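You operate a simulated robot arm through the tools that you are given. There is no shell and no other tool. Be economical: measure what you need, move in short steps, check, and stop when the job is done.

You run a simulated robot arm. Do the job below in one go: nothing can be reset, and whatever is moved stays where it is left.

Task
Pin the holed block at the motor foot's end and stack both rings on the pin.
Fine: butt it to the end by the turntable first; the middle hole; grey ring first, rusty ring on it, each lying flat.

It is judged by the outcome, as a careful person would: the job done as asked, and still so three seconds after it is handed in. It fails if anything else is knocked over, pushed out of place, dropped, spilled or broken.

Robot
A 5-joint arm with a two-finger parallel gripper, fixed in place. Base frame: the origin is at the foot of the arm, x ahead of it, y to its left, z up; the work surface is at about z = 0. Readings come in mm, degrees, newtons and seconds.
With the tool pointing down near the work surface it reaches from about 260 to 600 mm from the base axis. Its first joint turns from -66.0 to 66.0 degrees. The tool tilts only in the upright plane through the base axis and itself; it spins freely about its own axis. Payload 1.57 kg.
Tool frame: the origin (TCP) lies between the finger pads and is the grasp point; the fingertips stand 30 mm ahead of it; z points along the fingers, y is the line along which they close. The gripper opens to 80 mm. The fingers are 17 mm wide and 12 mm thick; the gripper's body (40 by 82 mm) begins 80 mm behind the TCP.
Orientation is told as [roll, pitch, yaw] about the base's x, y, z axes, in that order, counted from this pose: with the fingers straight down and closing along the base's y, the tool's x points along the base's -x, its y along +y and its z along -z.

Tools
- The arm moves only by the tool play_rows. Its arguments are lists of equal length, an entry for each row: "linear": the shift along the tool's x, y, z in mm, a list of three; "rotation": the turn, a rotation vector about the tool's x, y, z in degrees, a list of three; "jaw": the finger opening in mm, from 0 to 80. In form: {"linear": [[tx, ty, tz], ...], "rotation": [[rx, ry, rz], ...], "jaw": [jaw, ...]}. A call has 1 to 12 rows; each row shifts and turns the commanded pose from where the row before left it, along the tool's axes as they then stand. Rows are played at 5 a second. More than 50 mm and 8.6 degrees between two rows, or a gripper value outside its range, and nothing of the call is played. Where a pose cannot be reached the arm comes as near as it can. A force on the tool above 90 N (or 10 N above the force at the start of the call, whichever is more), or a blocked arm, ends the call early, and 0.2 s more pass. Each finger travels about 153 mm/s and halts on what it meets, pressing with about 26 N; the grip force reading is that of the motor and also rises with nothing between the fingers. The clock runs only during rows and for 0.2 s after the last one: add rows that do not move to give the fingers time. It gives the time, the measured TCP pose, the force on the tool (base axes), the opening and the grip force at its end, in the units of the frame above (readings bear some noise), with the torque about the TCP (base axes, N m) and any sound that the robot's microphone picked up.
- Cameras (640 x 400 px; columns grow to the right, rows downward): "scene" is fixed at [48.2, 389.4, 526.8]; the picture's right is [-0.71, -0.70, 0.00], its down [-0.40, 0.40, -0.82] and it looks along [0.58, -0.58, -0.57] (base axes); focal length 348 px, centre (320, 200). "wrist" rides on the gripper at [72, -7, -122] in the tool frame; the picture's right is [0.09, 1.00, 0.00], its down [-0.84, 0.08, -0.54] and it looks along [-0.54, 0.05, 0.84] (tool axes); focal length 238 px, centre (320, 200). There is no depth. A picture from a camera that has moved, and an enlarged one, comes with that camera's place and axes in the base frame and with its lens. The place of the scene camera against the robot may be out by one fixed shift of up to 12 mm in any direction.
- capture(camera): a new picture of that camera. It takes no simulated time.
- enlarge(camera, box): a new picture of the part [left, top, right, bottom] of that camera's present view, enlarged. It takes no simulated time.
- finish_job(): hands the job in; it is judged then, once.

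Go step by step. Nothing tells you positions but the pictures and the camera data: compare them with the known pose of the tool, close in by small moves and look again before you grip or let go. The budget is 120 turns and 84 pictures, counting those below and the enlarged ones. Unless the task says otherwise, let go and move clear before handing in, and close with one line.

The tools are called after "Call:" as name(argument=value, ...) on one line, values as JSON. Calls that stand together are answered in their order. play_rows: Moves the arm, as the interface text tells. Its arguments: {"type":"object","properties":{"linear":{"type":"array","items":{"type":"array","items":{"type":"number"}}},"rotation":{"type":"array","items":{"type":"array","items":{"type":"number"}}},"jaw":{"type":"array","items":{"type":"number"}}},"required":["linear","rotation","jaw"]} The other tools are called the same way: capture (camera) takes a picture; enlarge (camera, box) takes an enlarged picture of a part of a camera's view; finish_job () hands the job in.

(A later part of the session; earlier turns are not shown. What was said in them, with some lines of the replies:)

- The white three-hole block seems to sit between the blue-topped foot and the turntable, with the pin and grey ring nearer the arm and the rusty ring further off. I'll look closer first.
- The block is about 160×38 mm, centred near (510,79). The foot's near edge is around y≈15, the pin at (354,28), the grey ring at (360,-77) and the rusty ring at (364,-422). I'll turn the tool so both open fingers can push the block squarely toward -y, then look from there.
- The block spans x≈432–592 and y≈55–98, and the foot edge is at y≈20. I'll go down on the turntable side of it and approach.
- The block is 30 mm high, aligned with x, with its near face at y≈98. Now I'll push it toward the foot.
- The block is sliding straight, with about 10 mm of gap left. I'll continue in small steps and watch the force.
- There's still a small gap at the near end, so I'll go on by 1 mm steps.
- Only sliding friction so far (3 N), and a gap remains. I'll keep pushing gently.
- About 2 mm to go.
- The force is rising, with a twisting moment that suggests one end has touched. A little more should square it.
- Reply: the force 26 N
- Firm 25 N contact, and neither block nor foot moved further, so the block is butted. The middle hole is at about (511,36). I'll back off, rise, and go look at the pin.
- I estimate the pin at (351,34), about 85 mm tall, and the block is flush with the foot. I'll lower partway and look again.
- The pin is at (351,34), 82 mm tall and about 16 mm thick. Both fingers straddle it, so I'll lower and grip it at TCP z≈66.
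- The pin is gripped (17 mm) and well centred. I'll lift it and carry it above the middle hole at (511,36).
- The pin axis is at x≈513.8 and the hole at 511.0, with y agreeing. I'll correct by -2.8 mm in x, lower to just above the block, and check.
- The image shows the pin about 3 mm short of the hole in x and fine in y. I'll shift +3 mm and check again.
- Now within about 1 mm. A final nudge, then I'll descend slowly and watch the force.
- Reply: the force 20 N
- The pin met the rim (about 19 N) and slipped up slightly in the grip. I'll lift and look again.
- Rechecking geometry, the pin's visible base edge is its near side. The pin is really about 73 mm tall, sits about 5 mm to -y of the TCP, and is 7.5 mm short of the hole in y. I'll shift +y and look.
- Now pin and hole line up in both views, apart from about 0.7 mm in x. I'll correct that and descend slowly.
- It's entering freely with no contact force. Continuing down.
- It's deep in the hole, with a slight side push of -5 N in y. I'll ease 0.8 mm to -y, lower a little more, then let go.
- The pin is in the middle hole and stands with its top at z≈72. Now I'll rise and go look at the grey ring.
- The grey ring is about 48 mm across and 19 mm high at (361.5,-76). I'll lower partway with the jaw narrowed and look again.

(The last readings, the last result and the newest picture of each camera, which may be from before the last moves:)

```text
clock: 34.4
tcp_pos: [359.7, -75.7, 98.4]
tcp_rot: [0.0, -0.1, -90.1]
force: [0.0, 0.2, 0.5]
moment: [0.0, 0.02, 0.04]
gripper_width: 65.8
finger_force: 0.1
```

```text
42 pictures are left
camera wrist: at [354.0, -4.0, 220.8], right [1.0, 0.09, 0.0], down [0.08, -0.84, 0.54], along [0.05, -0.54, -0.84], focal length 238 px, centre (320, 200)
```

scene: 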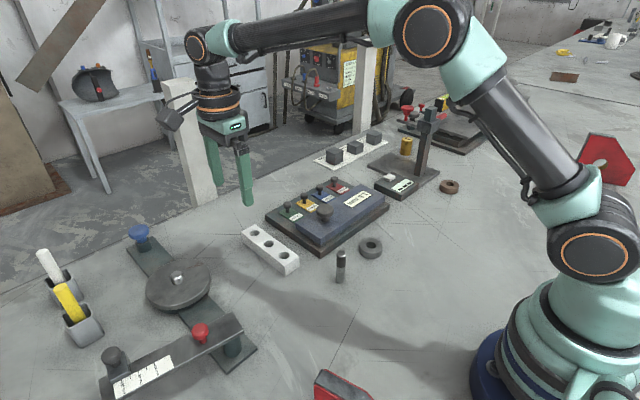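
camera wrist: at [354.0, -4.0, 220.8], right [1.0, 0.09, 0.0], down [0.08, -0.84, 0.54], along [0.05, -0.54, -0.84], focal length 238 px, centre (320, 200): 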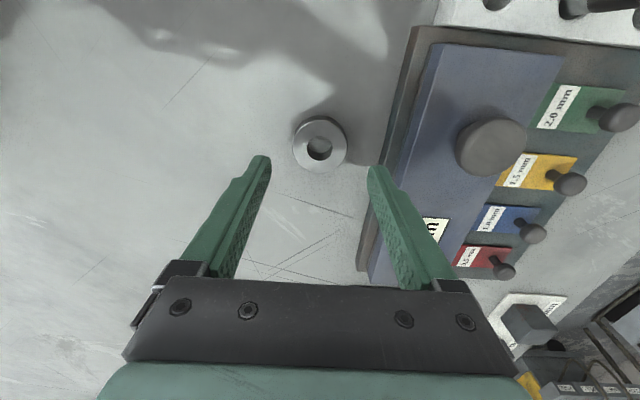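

I estimate the ring is still 3–4 mm further to -y and 1 mm in -x. I'll correct, lower to just above it, and check against the fingers.

Call:
play_rows(linear=[[-3, -1, 20], [0, 0, 16], [0, 0, 0], [0, 0, 0]], rotation=[[0, 0, 0], [0, 0, 0], [0, 0, 0], [0, 0, 0]], jaw=[66, 66, 66, 66])

Call:
enlarge(camera="wrist", box=[220, 100, 420, 225])

Call:
enlarge(camera="scene", box=[310, 190, 430, 280])

```text
clock: 35.4
tcp_pos: [358.4, -78.2, 63.5]
tcp_rot: [0.0, 0.0, -90.1]
force: [-0.2, -0.4, 0.2]
moment: [0.01, 0.0, -0.04]
gripper_width: 66.0
finger_force: 0.2
```

```text
3.20 times, centred on (320, 162) of wrist
camera zoom: at [353.4, -6.2, 184.4], right [1.0, 0.09, 0.0], down [0.08, -0.84, 0.54], along [0.05, -0.54, -0.84], focal length 763 px, centre (320, 320)
```

zoom: 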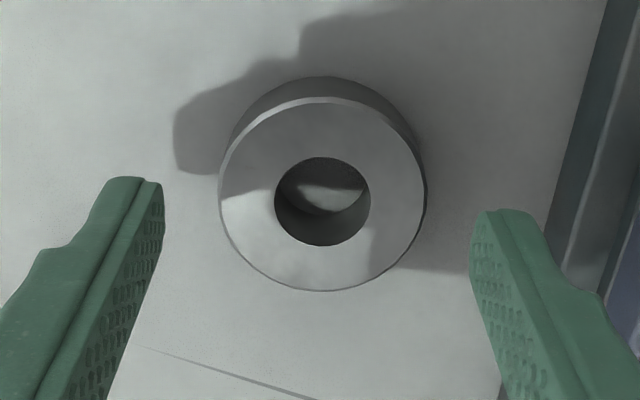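

```text
4.44 times, centred on (370, 235) of scene
camera zoom: at [48.2, 389.4, 526.8], right [-0.71, -0.7, 0.0], down [-0.4, 0.4, -0.82], along [0.58, -0.58, -0.57], focal length 1546 px, centre (98, 44)
```

zoom: 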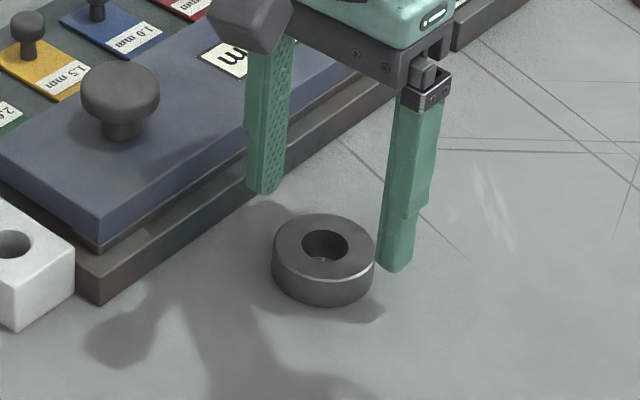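

The ring is centred between the fingers to within about 1 mm; its bore is about 22 mm. Lowering and gripping.

Call:
play_rows(linear=[[0, 0, 15], [0, 0, 8], [0, 0, 4.5], [0, 0, 0], [0, 0, 0], [0, 0, 0], [0, 0, 0], [0, 0, 0]], rotation=[[0, 0, 0], [0, 0, 0], [0, 0, 0], [0, 0, 0], [0, 0, 0], [0, 0, 0], [0, 0, 0], [0, 0, 0]], jaw=[66, 66, 66, 66, 54, 46, 42, 42])

Call:
enlarge(camera="wrist", box=[220, 130, 420, 255])

```text
clock: 37.2
tcp_pos: [358.1, -78.5, 36.1]
tcp_rot: [0.0, 0.0, -90.2]
force: [0.0, 0.2, -0.6]
moment: [-0.01, -0.03, 0.01]
gripper_width: 49.3
finger_force: 26.1
```

```text
3.20 times, centred on (320, 192) of wrist
camera zoom: at [352.7, -7.3, 157.2], right [1.0, 0.09, 0.0], down [0.08, -0.84, 0.54], along [0.05, -0.54, -0.84], focal length 763 px, centre (320, 224)
```

zoom: 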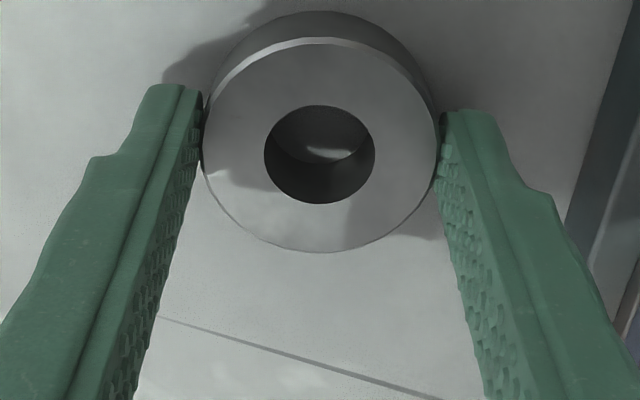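

The grey ring is gripped at 49 mm. I'll lift it, swing around clear of the foot's knob, and go above the pin.

Call:
play_rows(linear=[[0, 0, -20], [0, 0, -40], [0, 0, -40], [38, 0, 0], [38, 0, 0], [36, 0, 0], [0, 40, 0], [0, 40, 0], [0, 40, 0], [0, 32, 0], [0, 0, 0], [0, 0, 0]], rotation=[[0, 0, 0], [0, 0, 0], [0, 0, 0], [0, 0, 0], [0, 0, 0], [0, 0, 0], [0, 0, 0], [0, 0, 0], [0, 0, 0], [0, 0, 0], [0, 0, 0], [0, 0, 0]], jaw=[42, 42, 42, 42, 42, 42, 42, 42, 42, 42, 42, 42])

Call:
enlarge(camera="wrist", box=[200, 80, 440, 230])

Call:
enlarge(camera="scene", box=[220, 160, 340, 270])

```text
clock: 39.8
tcp_pos: [510.2, 32.4, 133.1]
tcp_rot: [-0.1, 0.1, -90.0]
force: [-0.1, -0.2, -1.9]
moment: [0.03, -0.01, 0.01]
gripper_width: 49.3
finger_force: 25.4
```

```text
2.67 times, centred on (320, 155) of wrist
camera zoom: at [504.4, 104.9, 254.4], right [1.0, 0.09, 0.0], down [0.08, -0.84, 0.54], along [0.05, -0.54, -0.84], focal length 636 px, centre (320, 320)
```

zoom: 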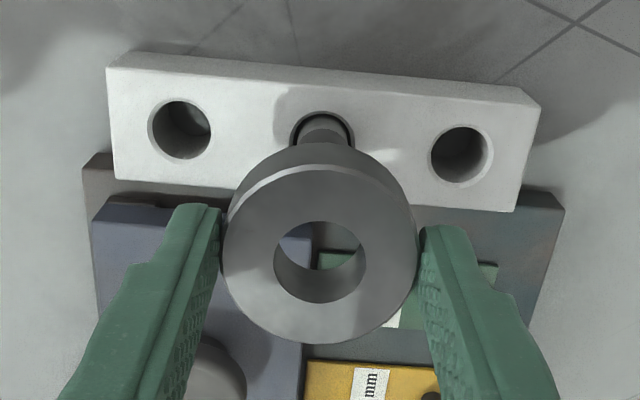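

```text
3.64 times, centred on (280, 215) of scene
camera zoom: at [48.2, 389.4, 526.8], right [-0.71, -0.7, 0.0], down [-0.4, 0.4, -0.82], along [0.58, -0.58, -0.57], focal length 1264 px, centre (466, 146)
```

zoom: 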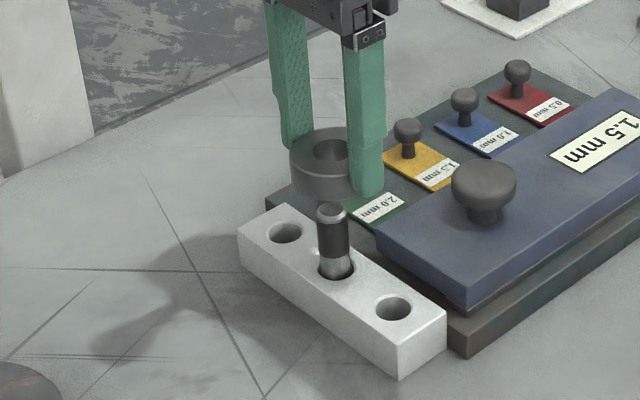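

The ring and pin axis agree to within about 1 mm. I'll nudge by (+0.5,+0.7), lower to just above the pin top, and look.

Call:
play_rows(linear=[[0.7, 0.5, 10], [0, 0, 9], [0, 0, 0], [0, 0, 0]], rotation=[[0, 0, 0], [0, 0, 0], [0, 0, 0], [0, 0, 0]], jaw=[42, 42, 42, 42])

Call:
enlarge(camera="wrist", box=[200, 80, 440, 230])

Call:
enlarge(camera="scene", box=[220, 170, 340, 270])

```text
clock: 40.8
tcp_pos: [511.0, 33.7, 114.0]
tcp_rot: [0.0, 0.1, -90.1]
force: [-0.6, 0.6, -1.8]
moment: [0.01, -0.03, -0.02]
gripper_width: 49.4
finger_force: 26.1
```

```text
2.67 times, centred on (320, 155) of wrist
camera zoom: at [505.1, 105.5, 236.9], right [1.0, 0.09, 0.0], down [0.08, -0.84, 0.54], along [0.05, -0.54, -0.84], focal length 636 px, centre (320, 320)
```

zoom: 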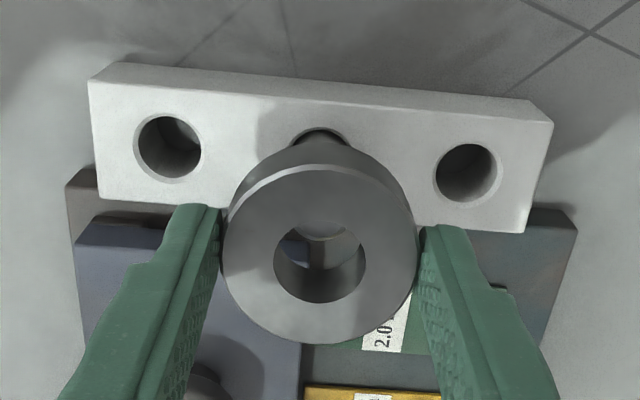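

```text
4.00 times, centred on (280, 220) of scene
camera zoom: at [48.2, 389.4, 526.8], right [-0.71, -0.7, 0.0], down [-0.4, 0.4, -0.82], along [0.58, -0.58, -0.57], focal length 1391 px, centre (480, 120)
```

zoom: 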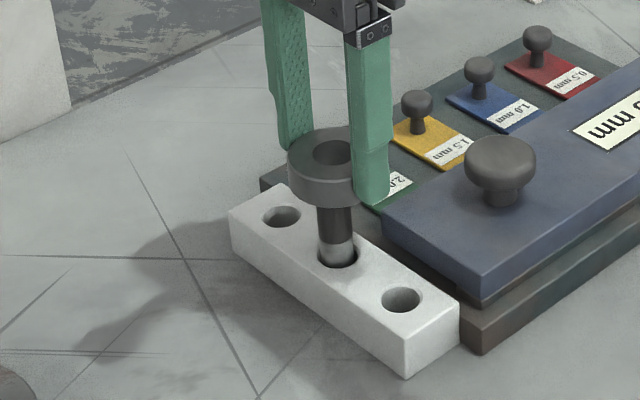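

The pin's top is visible centred in the bore. Lowering slowly over it.

Call:
play_rows(linear=[[0, -0.4, 3], [0, 0, 3], [0, 0, 3], [0, 0, 3], [0, 0, 3], [0, 0, 0]], rotation=[[0, 0, 0], [0, 0, 0], [0, 0, 0], [0, 0, 0], [0, 0, 0], [0, 0, 0]], jaw=[42, 42, 42, 42, 42, 42])

Call:
enlarge(camera="wrist", box=[200, 80, 440, 230])

```text
clock: 42.2
tcp_pos: [511.4, 34.1, 101.2]
tcp_rot: [0.3, 0.0, -90.1]
force: [1.5, 1.6, 22.5]
moment: [0.27, -0.03, -0.05]
gripper_width: 49.8
finger_force: 25.6
```

```text
2.67 times, centred on (320, 155) of wrist
camera zoom: at [504.6, 105.7, 223.3], right [1.0, 0.09, 0.0], down [0.07, -0.84, 0.54], along [0.05, -0.54, -0.84], focal length 636 px, centre (320, 320)
```

zoom: 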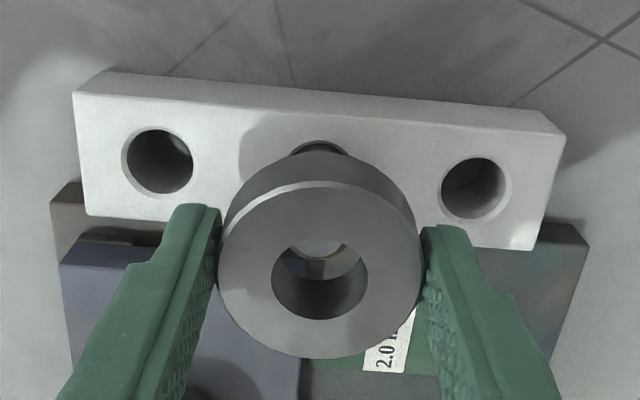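

Contact at 22 N: the ring is resting on the pin about 3 mm too far to -y, because I'd misjudged its centre from the ellipse. I'll lift slightly, shift +3 mm in y, and check.

Call:
play_rows(linear=[[0, 0, -4], [0, 0, -4], [3, 0, 0], [0, 0, 0], [0, 0, 0]], rotation=[[0, 0, 0], [0, 0, 0], [0, 0, 0], [0, 0, 0], [0, 0, 0]], jaw=[42, 42, 42, 42, 42])

Call:
enlarge(camera="wrist", box=[200, 80, 440, 230])

Call:
enlarge(camera="scene", box=[220, 170, 340, 270])

```text
clock: 43.4
tcp_pos: [510.6, 37.3, 108.9]
tcp_rot: [0.0, -0.1, -90.1]
force: [0.0, -0.5, -3.0]
moment: [-0.02, 0.01, -0.01]
gripper_width: 49.8
finger_force: 26.0
```

```text
2.67 times, centred on (320, 155) of wrist
camera zoom: at [505.0, 108.7, 230.0], right [1.0, 0.09, 0.0], down [0.08, -0.84, 0.54], along [0.05, -0.54, -0.84], focal length 636 px, centre (320, 320)
```

zoom: 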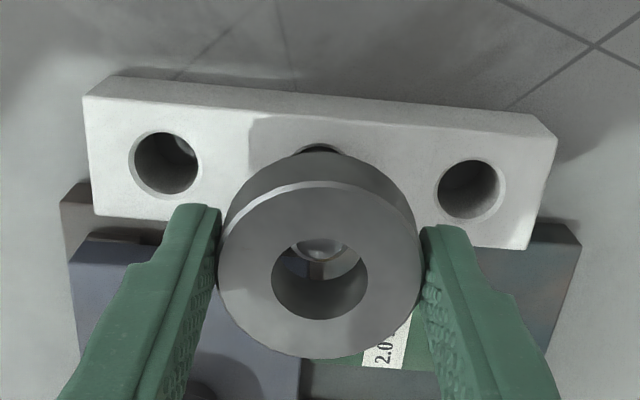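

```text
4.00 times, centred on (280, 220) of scene
camera zoom: at [48.2, 389.4, 526.8], right [-0.71, -0.7, 0.0], down [-0.4, 0.4, -0.82], along [0.58, -0.58, -0.57], focal length 1391 px, centre (480, 120)
```

zoom: 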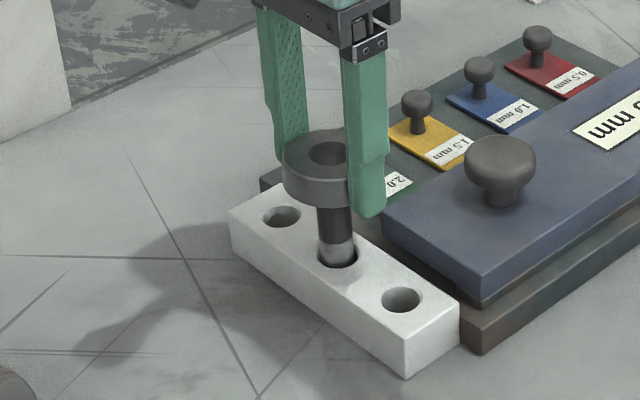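

The ring centre is still about 1.2 mm shy in y and 0.5 mm in x, within the bore's clearance. I'll nudge and lower.

Call:
play_rows(linear=[[1.2, 0.5, 0], [0, 0, 3], [0, 0, 3], [0, 0, 3], [0, 0, 3], [0, 0, 3], [0, 0, 0]], rotation=[[0, 0, 0], [0, 0, 0], [0, 0, 0], [0, 0, 0], [0, 0, 0], [0, 0, 0], [0, 0, 0]], jaw=[42, 42, 42, 42, 42, 42, 42])

Call:
enlarge(camera="wrist", box=[200, 80, 440, 230])

```text
clock: 45.0
tcp_pos: [510.7, 38.1, 93.5]
tcp_rot: [0.0, 0.0, -90.2]
force: [0.6, -0.2, -3.5]
moment: [-0.02, 0.0, -0.02]
gripper_width: 49.8
finger_force: 26.2
```

```text
2.67 times, centred on (320, 155) of wrist
camera zoom: at [505.5, 110.0, 215.8], right [1.0, 0.09, 0.0], down [0.08, -0.84, 0.54], along [0.05, -0.54, -0.84], focal length 636 px, centre (320, 320)
```

zoom: 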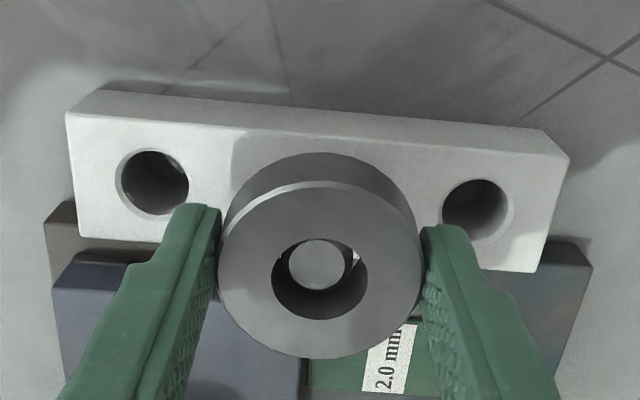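

The pin is through the bore with no force. Lowering the ring toward the block.

Call:
play_rows(linear=[[0, 0, 5], [0, 0, 5], [0, 0, 5], [0, 0, 5], [0, 0, 4], [0, 0, 3], [0, 0, 0]], rotation=[[0, 0, 0], [0, 0, 0], [0, 0, 0], [0, 0, 0], [0, 0, 0], [0, 0, 0], [0, 0, 0]], jaw=[42, 42, 42, 42, 42, 42, 42])

Call:
enlarge(camera="scene", box=[230, 190, 320, 270])

Call:
enlarge(camera="wrist", box=[200, 80, 440, 230])

```text
clock: 46.6
tcp_pos: [511.8, 38.1, 65.6]
tcp_rot: [0.0, 0.0, -90.1]
force: [-0.2, -0.2, -1.6]
moment: [0.01, 0.03, 0.03]
gripper_width: 49.5
finger_force: 25.6
```

```text
5.00 times, centred on (275, 230) of scene
camera zoom: at [48.2, 389.4, 526.8], right [-0.71, -0.7, 0.0], down [-0.4, 0.4, -0.82], along [0.58, -0.58, -0.57], focal length 1739 px, centre (545, 50)
```

zoom: 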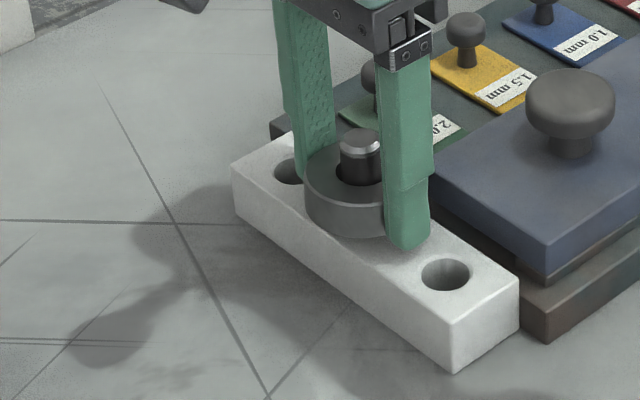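

```text
2.67 times, centred on (320, 155) of wrist
camera zoom: at [505.1, 109.3, 188.4], right [1.0, 0.09, 0.0], down [0.08, -0.84, 0.54], along [0.05, -0.54, -0.84], focal length 636 px, centre (320, 320)
```

zoom: 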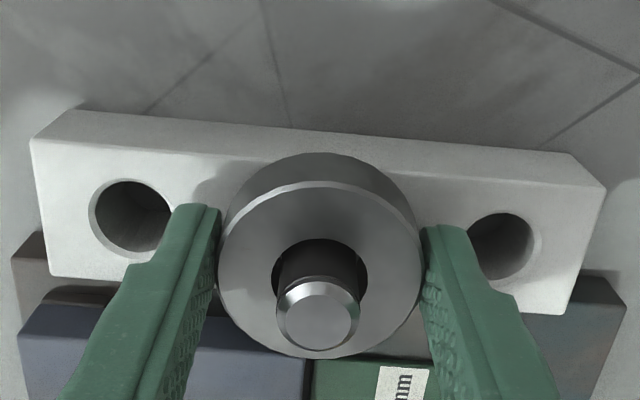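

The ring is a few mm above the block. I'll lower 2 mm more and release it.

Call:
play_rows(linear=[[0, 0, 2], [0, 0, 0], [0, 0, 0], [0, 0, 0], [0, 0, 0], [0, 0, 0], [0, 0, -20], [0, 0, -40], [0, 0, -40], [0, 0, 0]], rotation=[[0, 0, 0], [0, 0, 0], [0, 0, 0], [0, 0, 0], [0, 0, 0], [0, 0, 0], [0, 0, 0], [0, 0, 0], [0, 0, 0], [0, 0, 0]], jaw=[42, 42, 52, 60, 64, 64, 64, 64, 64, 64])

Call:
enlarge(camera="scene", box=[230, 190, 320, 270])

Call:
enlarge(camera="scene", box=[390, 130, 490, 210])

```text
clock: 48.8
tcp_pos: [509.8, 40.7, 167.5]
tcp_rot: [0.0, -0.1, -90.1]
force: [-0.2, -1.4, 0.1]
moment: [-0.01, 0.01, 0.0]
gripper_width: 64.0
finger_force: 0.1
```

```text
5.00 times, centred on (275, 230) of scene
camera zoom: at [48.2, 389.4, 526.8], right [-0.71, -0.7, 0.0], down [-0.4, 0.4, -0.82], along [0.58, -0.58, -0.57], focal length 1739 px, centre (545, 50)
```

zoom: 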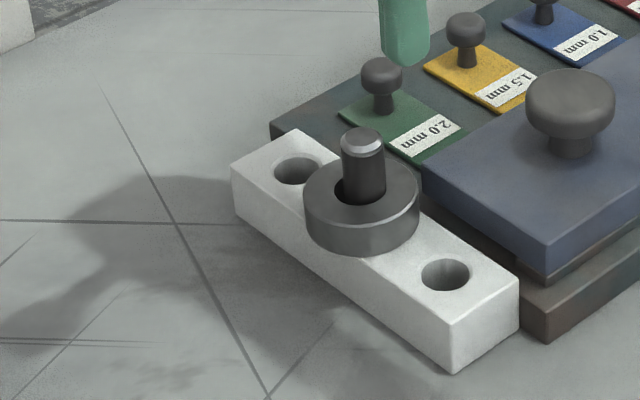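

```text
5.00 times, centred on (440, 170) of scene
camera zoom: at [48.2, 389.4, 526.8], right [-0.71, -0.7, 0.0], down [-0.4, 0.4, -0.82], along [0.58, -0.58, -0.57], focal length 1739 px, centre (-280, 350)
```

zoom: 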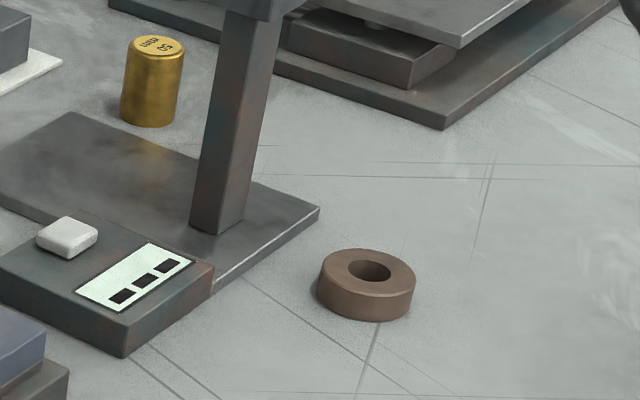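

The grey ring lies flat on the block around the pin. Next is the rusty ring, near (363,-430), with a tall post about 100 mm beyond it. I'll travel high along x≈363 to stay clear.

Call:
play_rows(linear=[[0, 0, -40], [0, -37, 0], [0, -37, 0], [0, -37, 0], [0, -36, 0], [-40, 0, 0], [-44, 0, 0], [-44, 0, 0], [-44, 0, 0], [-44, 0, 0], [0, 0, 0]], rotation=[[0, 0, 0], [0, 0, 0], [0, 0, 0], [0, 0, 0], [0, 0, 0], [0, 0, 0], [0, 0, 0], [0, 0, 0], [0, 0, 0], [0, 0, 0], [0, 0, 0]], jaw=[64, 64, 64, 64, 64, 64, 64, 64, 64, 64, 64])

Call:
play_rows(linear=[[-44, 0, 0], [-44, 0, 0], [-44, 0, 0], [-40, 0, 0], [0, 0, 0]], rotation=[[0, 0, 0], [0, 0, 0], [0, 0, 0], [0, 0, 0], [0, 0, 0]], jaw=[64, 64, 64, 64, 64])

Call:
capture(camera="wrist")

Call:
capture(camera="scene")

```text
clock: 51.2
tcp_pos: [362.3, -177.4, 206.9]
tcp_rot: [0.0, 0.0, -90.1]
force: [0.2, 0.1, 0.6]
moment: [-0.02, 0.02, 0.04]
gripper_width: 64.1
finger_force: 0.1
```

```text
clock: 52.4
tcp_pos: [362.6, -351.2, 206.2]
tcp_rot: [0.0, 0.1, -90.1]
force: [-0.3, -0.1, 0.6]
moment: [0.0, 0.04, 0.03]
gripper_width: 63.8
finger_force: 0.1
```

```text
26 pictures are left
camera wrist: at [356.3, -279.8, 328.6], right [1.0, 0.09, 0.0], down [0.08, -0.84, 0.54], along [0.05, -0.54, -0.84], focal length 238 px, centre (320, 200)
```

wrist: 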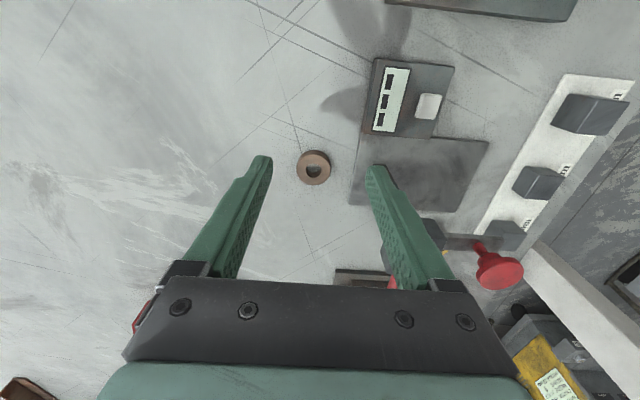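

```text
25 pictures are left
```

scene: 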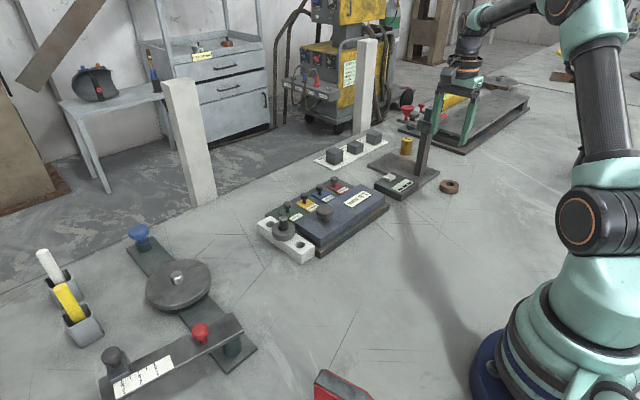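

The rusty ring is at about (360,-425), 49 mm wide. The post head and its red pin are about 90–110 mm away in +x, so clear of the gripper. I'll move over the ring and lower partway.

Call:
play_rows(linear=[[-36, -2, 0], [-36, -1.5, 0], [0, 0, 40], [0, 0, 40], [0, 0, 25], [0, 0, 0], [0, 0, 0]], rotation=[[0, 0, 0], [0, 0, 0], [0, 0, 0], [0, 0, 0], [0, 0, 0], [0, 0, 0], [0, 0, 0]], jaw=[62, 62, 62, 62, 62, 62, 62])

Call:
enlarge(camera="wrist", box=[200, 80, 440, 230])

Call:
enlarge(camera="scene", box=[370, 60, 530, 220])

```text
clock: 54.0
tcp_pos: [357.9, -420.9, 99.3]
tcp_rot: [0.1, 0.0, -90.1]
force: [-0.3, -0.1, -0.3]
moment: [-0.02, 0.03, 0.0]
gripper_width: 62.1
finger_force: 0.0
```

```text
2.67 times, centred on (320, 155) of wrist
camera zoom: at [352.8, -348.9, 222.1], right [1.0, 0.09, 0.0], down [0.08, -0.84, 0.54], along [0.05, -0.54, -0.84], focal length 636 px, centre (320, 320)
```

zoom: 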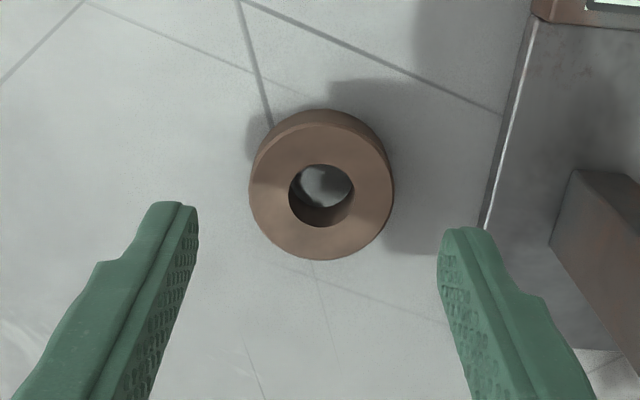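

```text
2.50 times, centred on (450, 140) of scene
camera zoom: at [48.2, 389.4, 526.8], right [-0.71, -0.7, 0.0], down [-0.4, 0.4, -0.82], along [0.58, -0.58, -0.57], focal length 869 px, centre (-5, 350)
```

zoom: 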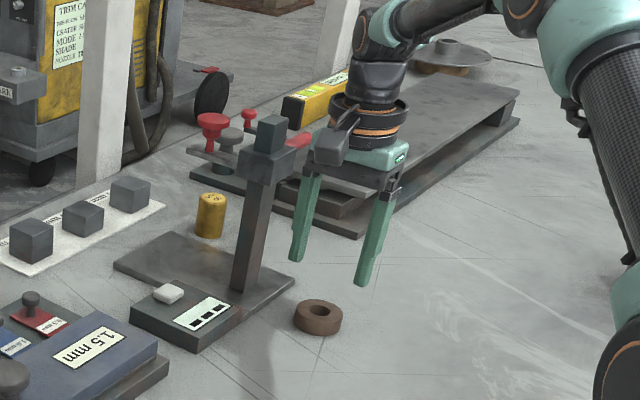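

The ring is about 10 mm further to -y. I'll correct that and lower to just above it.

Call:
play_rows(linear=[[-9.8, 0.7, 0], [0, 0, 20], [0, 0, 17], [0, 0, 0], [0, 0, 0]], rotation=[[0, 0, 0], [0, 0, 0], [0, 0, 0], [0, 0, 0], [0, 0, 0]], jaw=[62, 62, 62, 62, 62])

Call:
enlarge(camera="wrist", box=[200, 80, 440, 230])

```text
clock: 55.2
tcp_pos: [362.2, -430.3, 62.3]
tcp_rot: [0.0, -0.1, -90.1]
force: [-0.5, -0.2, -0.1]
moment: [0.0, 0.03, 0.0]
gripper_width: 62.2
finger_force: 0.1
```

```text
2.67 times, centred on (320, 155) of wrist
camera zoom: at [354.5, -359.2, 184.7], right [1.0, 0.09, 0.0], down [0.08, -0.84, 0.54], along [0.05, -0.54, -0.84], focal length 636 px, centre (320, 320)
```

zoom: 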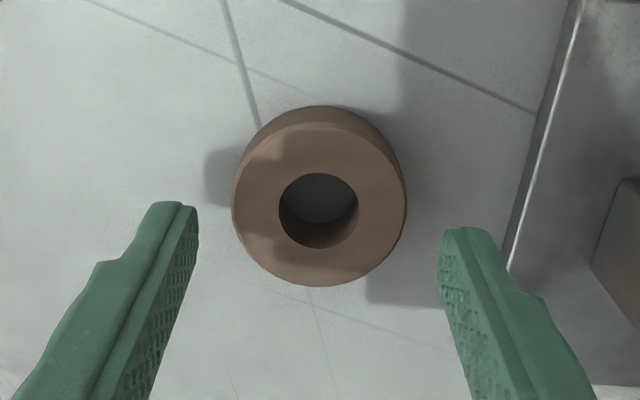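

Centred to within 1 mm, with about 15 mm to the plate edge. Lower and grip.

Call:
play_rows(linear=[[0.8, -0.5, 12], [0, 0, 10], [0, 0, 4.5], [0, 0, 0], [0, 0, 0], [0, 0, 0], [0, 0, 0], [0, 0, 0]], rotation=[[0, 0, 0], [0, 0, 0], [0, 0, 0], [0, 0, 0], [0, 0, 0], [0, 0, 0], [0, 0, 0], [0, 0, 0]], jaw=[62, 62, 62, 62, 54, 46, 42, 42])

Call:
enlarge(camera="wrist", box=[200, 100, 440, 250])

```text
clock: 57.0
tcp_pos: [360.4, -430.6, 36.2]
tcp_rot: [0.1, -0.1, -90.1]
force: [0.3, -0.4, 0.2]
moment: [-0.02, -0.05, -0.04]
gripper_width: 49.4
finger_force: 25.7
```

```text
2.67 times, centred on (320, 175) of wrist
camera zoom: at [354.1, -358.6, 158.3], right [1.0, 0.09, 0.0], down [0.08, -0.84, 0.54], along [0.05, -0.54, -0.84], focal length 636 px, centre (320, 267)
```

zoom: 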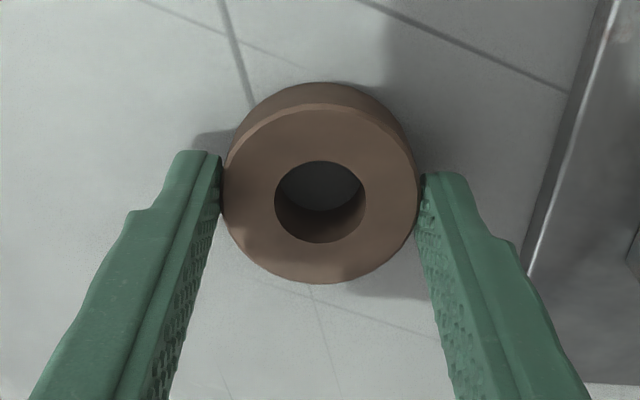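

The rusty ring is gripped (49.4 mm). I'll lift it straight up and carry it back the same high route to the pin.

Call:
play_rows(linear=[[0, 0, -20], [0, 0, -40], [0, 0, -45], [0, 0, -45], [40, 0, 0], [44, 0, 0], [44, 0, 0], [44, 0, 0], [44, 0, 0], [44, 0, 0], [44, 0, 0], [0, 0, 0]], rotation=[[0, 0, 0], [0, 0, 0], [0, 0, 0], [0, 0, 0], [0, 0, 0], [0, 0, 0], [0, 0, 0], [0, 0, 0], [0, 0, 0], [0, 0, 0], [0, 0, 0], [0, 0, 0]], jaw=[42, 42, 42, 42, 42, 42, 42, 42, 42, 42, 42, 42])

Call:
play_rows(linear=[[44, 0, 0], [44, 0, 0], [44, 0, 0], [29.6, 0, 0], [0, 38, 0], [0, 38, 0], [0, 38, 0], [0, 36.7, 0], [0, 0, 25], [0, 0, 20], [0, 0, 0], [0, 0, 0]], rotation=[[0, 0, 0], [0, 0, 0], [0, 0, 0], [0, 0, 0], [0, 0, 0], [0, 0, 0], [0, 0, 0], [0, 0, 0], [0, 0, 0], [0, 0, 0], [0, 0, 0], [0, 0, 0]], jaw=[42, 42, 42, 42, 42, 42, 42, 42, 42, 42, 42, 42])

Call:
enlarge(camera="wrist", box=[200, 80, 440, 230])

Call:
enlarge(camera="scene", box=[220, 150, 340, 270])

```text
clock: 59.6
tcp_pos: [363.4, -124.8, 185.6]
tcp_rot: [-0.1, 0.0, -90.1]
force: [-0.6, 0.0, -2.4]
moment: [-0.01, 0.02, -0.02]
gripper_width: 49.4
finger_force: 25.9
```

```text
clock: 62.2
tcp_pos: [511.8, 35.8, 141.8]
tcp_rot: [0.1, 0.0, -90.2]
force: [-0.6, 0.4, -2.3]
moment: [0.0, -0.01, -0.02]
gripper_width: 49.6
finger_force: 26.7
```

```text
2.67 times, centred on (320, 155) of wrist
camera zoom: at [506.2, 107.1, 264.0], right [1.0, 0.09, 0.0], down [0.08, -0.84, 0.54], along [0.05, -0.54, -0.84], focal length 636 px, centre (320, 320)
```

zoom: 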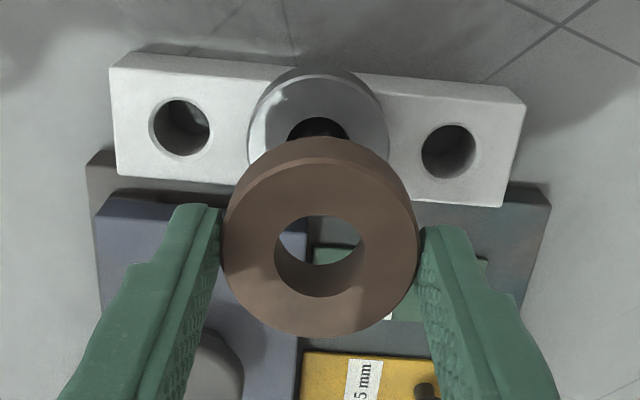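

```text
3.33 times, centred on (280, 210) of scene
camera zoom: at [48.2, 389.4, 526.8], right [-0.71, -0.7, 0.0], down [-0.4, 0.4, -0.82], along [0.58, -0.58, -0.57], focal length 1159 px, centre (453, 167)
```

zoom: 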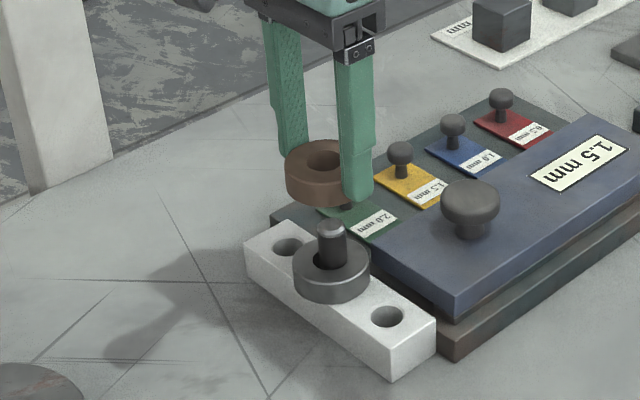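

Ring and pin axis agree to about 1.4 mm in x. I'll correct and lower to just above the pin top.

Call:
play_rows(linear=[[-0.4, -1, 10], [0, 0, 10], [0, 0, 7], [0, 0, 0], [0, 0, 0]], rotation=[[0, 0, 0], [0, 0, 0], [0, 0, 0], [0, 0, 0], [0, 0, 0]], jaw=[42, 42, 42, 42, 42])

Call:
enlarge(camera="wrist", box=[200, 80, 440, 230])

Call:
enlarge(camera="scene", box=[230, 180, 320, 270])

```text
clock: 63.4
tcp_pos: [510.4, 34.7, 114.5]
tcp_rot: [0.0, 0.0, -90.0]
force: [0.4, -1.1, -2.4]
moment: [0.02, -0.03, -0.01]
gripper_width: 49.4
finger_force: 26.3
```

```text
2.67 times, centred on (320, 155) of wrist
camera zoom: at [504.5, 106.2, 236.8], right [1.0, 0.09, 0.0], down [0.08, -0.84, 0.54], along [0.05, -0.54, -0.84], focal length 636 px, centre (320, 320)
```

zoom: 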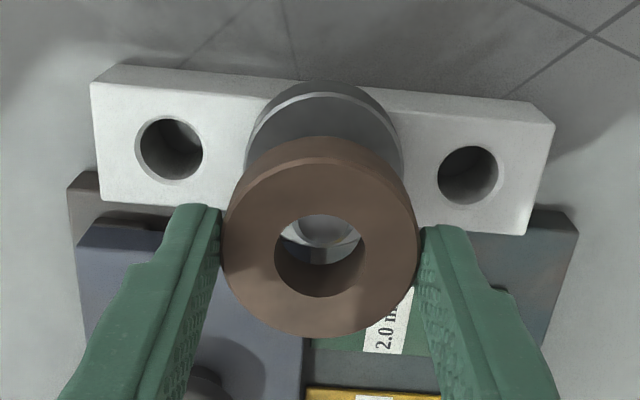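

```text
4.44 times, centred on (275, 225) of scene
camera zoom: at [48.2, 389.4, 526.8], right [-0.71, -0.7, 0.0], down [-0.4, 0.4, -0.82], along [0.58, -0.58, -0.57], focal length 1546 px, centre (520, 89)
```

zoom: 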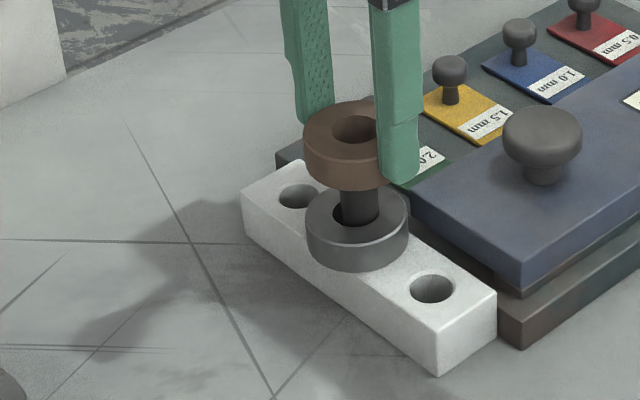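

The pin top shows slightly toward +x/-y in the bore. I'll compromise by (+1.2,-0.8) and lower gently.

Call:
play_rows(linear=[[-0.8, 1.2, 0], [0, 0, 2], [0, 0, 2], [0, 0, 2], [0, 0, 2], [0, 0, 2], [0, 0, 0]], rotation=[[0, 0, 0], [0, 0, 0], [0, 0, 0], [0, 0, 0], [0, 0, 0], [0, 0, 0], [0, 0, 0]], jaw=[42, 42, 42, 42, 42, 42, 42])

Call:
enlarge(camera="wrist", box=[200, 80, 440, 230])

```text
clock: 65.0
tcp_pos: [510.9, 33.6, 105.1]
tcp_rot: [-0.1, -0.1, -90.1]
force: [0.1, 0.4, -2.3]
moment: [-0.03, 0.02, 0.01]
gripper_width: 49.3
finger_force: 26.0
```

```text
2.67 times, centred on (320, 155) of wrist
camera zoom: at [505.5, 105.5, 226.5], right [1.0, 0.09, 0.0], down [0.08, -0.84, 0.54], along [0.05, -0.54, -0.84], focal length 636 px, centre (320, 320)
```

zoom: 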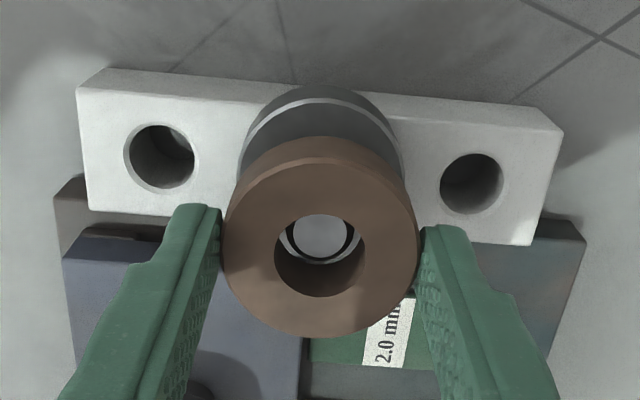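

No contact, and the pin top is in the bore. Continue down with a slight -y trim.

Call:
play_rows(linear=[[-0.7, 0.3, 2], [0, 0, 2], [0, 0, 2], [0, 0, 2], [0, 0, 2], [0, 0, 0]], rotation=[[0, 0, 0], [0, 0, 0], [0, 0, 0], [0, 0, 0], [0, 0, 0], [0, 0, 0]], jaw=[42, 42, 42, 42, 42, 42])

Call:
enlarge(camera="wrist", box=[200, 80, 440, 230])

Call:
enlarge(camera="scene", box=[230, 190, 320, 270])

```text
clock: 66.4
tcp_pos: [511.7, 32.9, 95.4]
tcp_rot: [0.0, 0.0, -90.1]
force: [0.7, 0.3, -2.2]
moment: [0.0, 0.01, -0.01]
gripper_width: 49.1
finger_force: 25.8
```

```text
2.67 times, centred on (320, 155) of wrist
camera zoom: at [506.3, 104.5, 216.6], right [1.0, 0.09, 0.0], down [0.08, -0.84, 0.54], along [0.05, -0.54, -0.84], focal length 636 px, centre (320, 320)
```

zoom: 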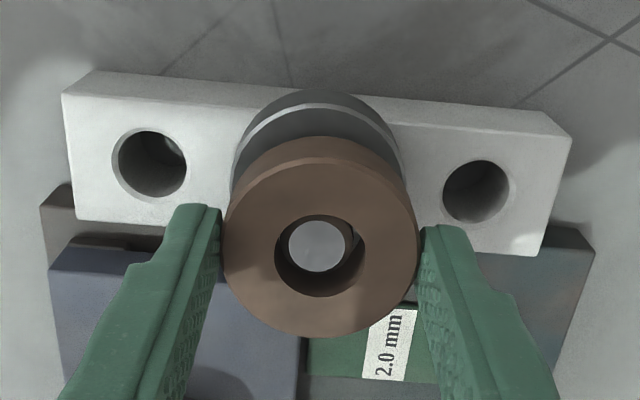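

```text
5.00 times, centred on (275, 230) of scene
camera zoom: at [48.2, 389.4, 526.8], right [-0.71, -0.7, 0.0], down [-0.4, 0.4, -0.82], along [0.58, -0.58, -0.57], focal length 1739 px, centre (545, 50)
```

zoom: 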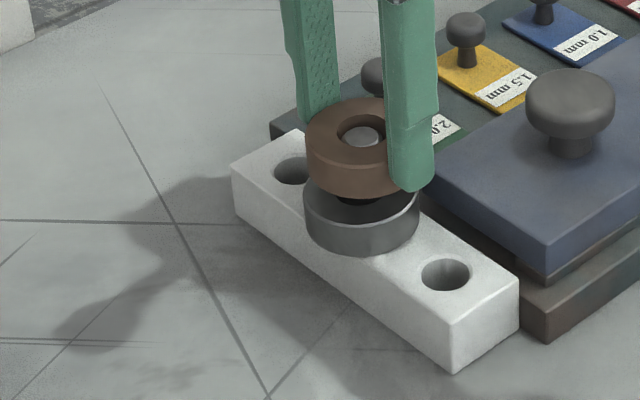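

The rusty ring is threaded onto the pin. Lowering it to the grey ring.

Call:
play_rows(linear=[[0, 0, 3], [0, 0, 3], [0, 0, 3], [0, 0, 1], [0, 0, 1], [0, 0, 0]], rotation=[[0, 0, 0], [0, 0, 0], [0, 0, 0], [0, 0, 0], [0, 0, 0], [0, 0, 0]], jaw=[42, 42, 42, 42, 42, 42])

Call:
enlarge(camera="scene", box=[230, 190, 320, 270])

```text
clock: 67.8
tcp_pos: [512.7, 33.5, 84.0]
tcp_rot: [0.1, 0.0, -90.2]
force: [0.8, -2.0, 3.3]
moment: [-0.07, 0.08, 0.03]
gripper_width: 49.5
finger_force: 25.6
```

```text
5.00 times, centred on (275, 230) of scene
camera zoom: at [48.2, 389.4, 526.8], right [-0.71, -0.7, 0.0], down [-0.4, 0.4, -0.82], along [0.58, -0.58, -0.57], focal length 1739 px, centre (545, 50)
```

zoom: 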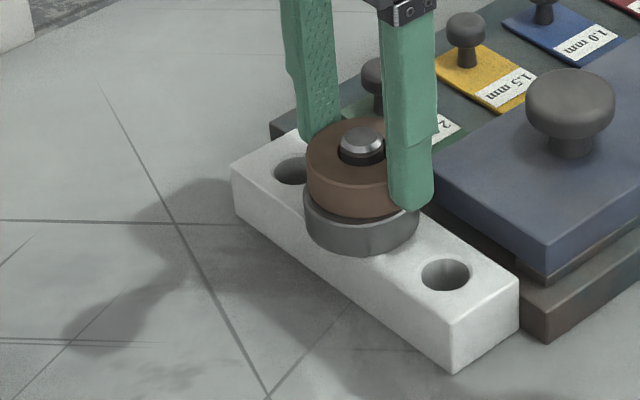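

The ring has touched the grey ring lightly (about 5 N). Release and retreat upward.

Call:
play_rows(linear=[[0, 0, 0], [0, 0, 0], [0, 0, 0], [0, 0, 0], [0, 0, -15], [0, 0, -40], [0, 0, -40], [0, 0, -40], [40, 0, 0], [40, 0, 0], [0, 0, 0], [0, 0, 0]], rotation=[[0, 0, 0], [0, 0, 0], [0, 0, 0], [0, 0, 0], [0, 0, 0], [0, 0, 0], [0, 0, 0], [0, 0, 0], [0, 0, 0], [0, 0, 0], [0, 0, 0], [0, 0, 0]], jaw=[53, 60, 64, 64, 64, 64, 64, 64, 64, 64, 64, 64])

Call:
enlarge(camera="scene", box=[230, 190, 320, 270])

Call:
enlarge(camera="wrist", box=[220, 130, 420, 290])

Call:
capture(camera="scene")

```text
clock: 70.4
tcp_pos: [510.9, 113.0, 218.5]
tcp_rot: [0.0, 0.0, -90.1]
force: [0.6, 0.8, 0.6]
moment: [0.03, -0.04, 0.0]
gripper_width: 64.2
finger_force: 0.0
```

```text
5.00 times, centred on (275, 230) of scene
camera zoom: at [48.2, 389.4, 526.8], right [-0.71, -0.7, 0.0], down [-0.4, 0.4, -0.82], along [0.58, -0.58, -0.57], focal length 1739 px, centre (545, 50)
```

zoom: 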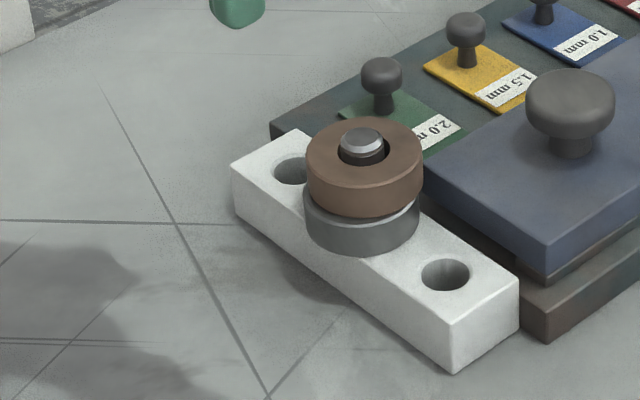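

```text
2.50 times, centred on (320, 210) of wrist
camera zoom: at [505.2, 185.3, 340.7], right [1.0, 0.09, 0.0], down [0.08, -0.84, 0.54], along [0.05, -0.54, -0.84], focal length 596 px, centre (320, 175)
```

zoom: 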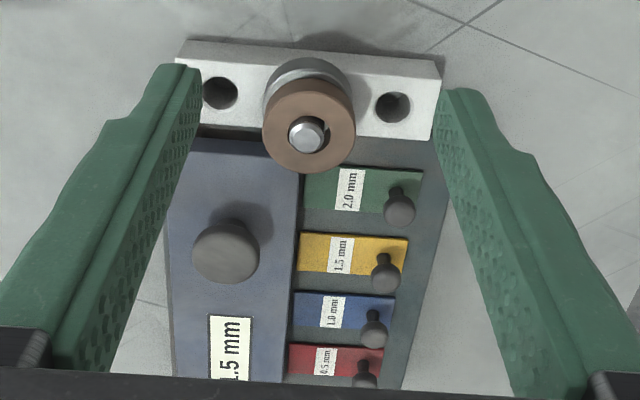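

```text
10 pictures are left
```

scene: 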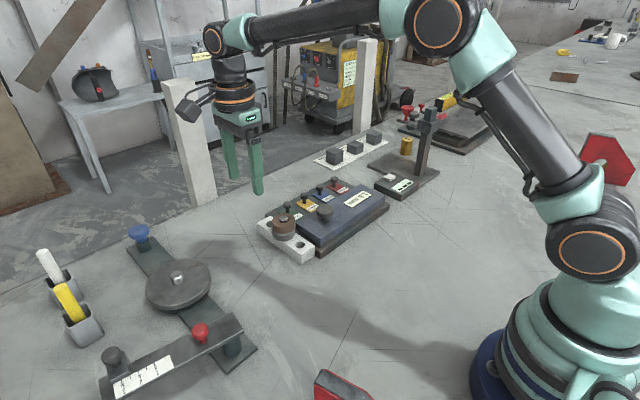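

Both rings are on the pin. A last close check that they lie flat and that the block is still butted.

Call:
enlarge(camera="scene", box=[265, 205, 305, 250])

Call:
enlarge(camera="scene", box=[290, 225, 340, 275])

Call:
enlarge(camera="wrist", box=[260, 130, 380, 210])

```text
8.89 times, centred on (285, 228) of scene
camera zoom: at [48.2, 389.4, 526.8], right [-0.71, -0.7, 0.0], down [-0.4, 0.4, -0.82], along [0.58, -0.58, -0.57], focal length 3091 px, centre (631, -44)
```

zoom: 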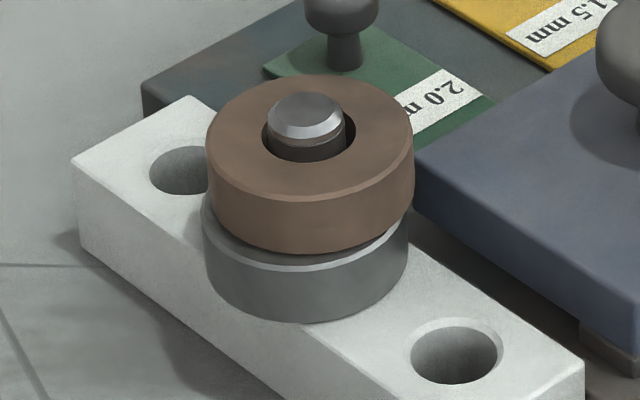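

```text
8.00 times, centred on (315, 250) of scene
camera zoom: at [48.2, 389.4, 526.8], right [-0.71, -0.7, 0.0], down [-0.4, 0.4, -0.82], along [0.58, -0.58, -0.57], focal length 2782 px, centre (360, -200)
```

zoom: 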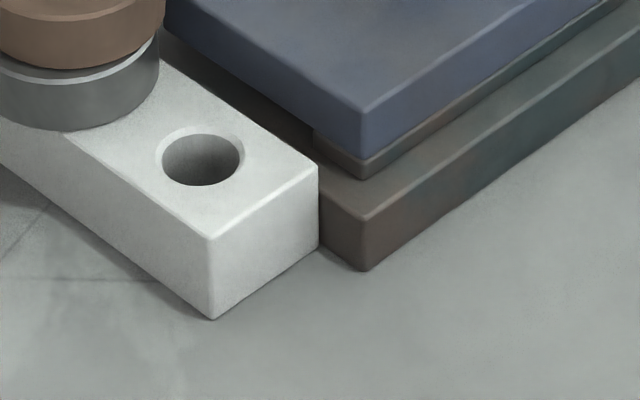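

```text
5.00 times, centred on (320, 170) of wrist
camera zoom: at [505.2, 185.3, 340.7], right [1.0, 0.09, 0.0], down [0.08, -0.84, 0.54], along [0.05, -0.54, -0.84], focal length 1192 px, centre (320, 350)
```

zoom: 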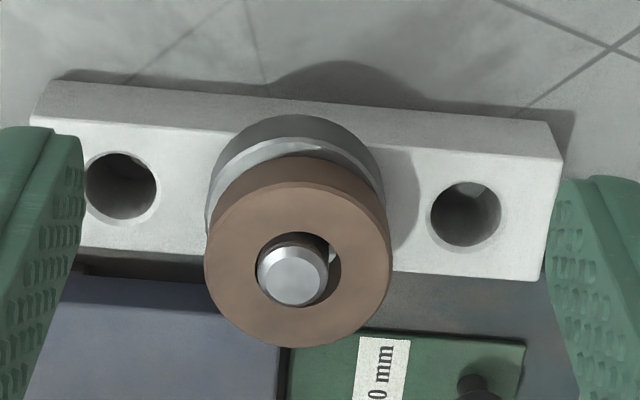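

The block is flush against the foot's end by the turntable. The pin is in its middle hole with the grey ring below and the rusty ring on top, both lying flat. The gripper is clear and nothing else moved, so I'm handing in.

Call:
finish_job()

```text
The job is handed in.
```

I butted the block against the motor foot's end by the turntable and pinned it through the middle hole. The grey ring is on the pin with the rusty ring on top, both lying flat in the last pictures, and the job is handed in.
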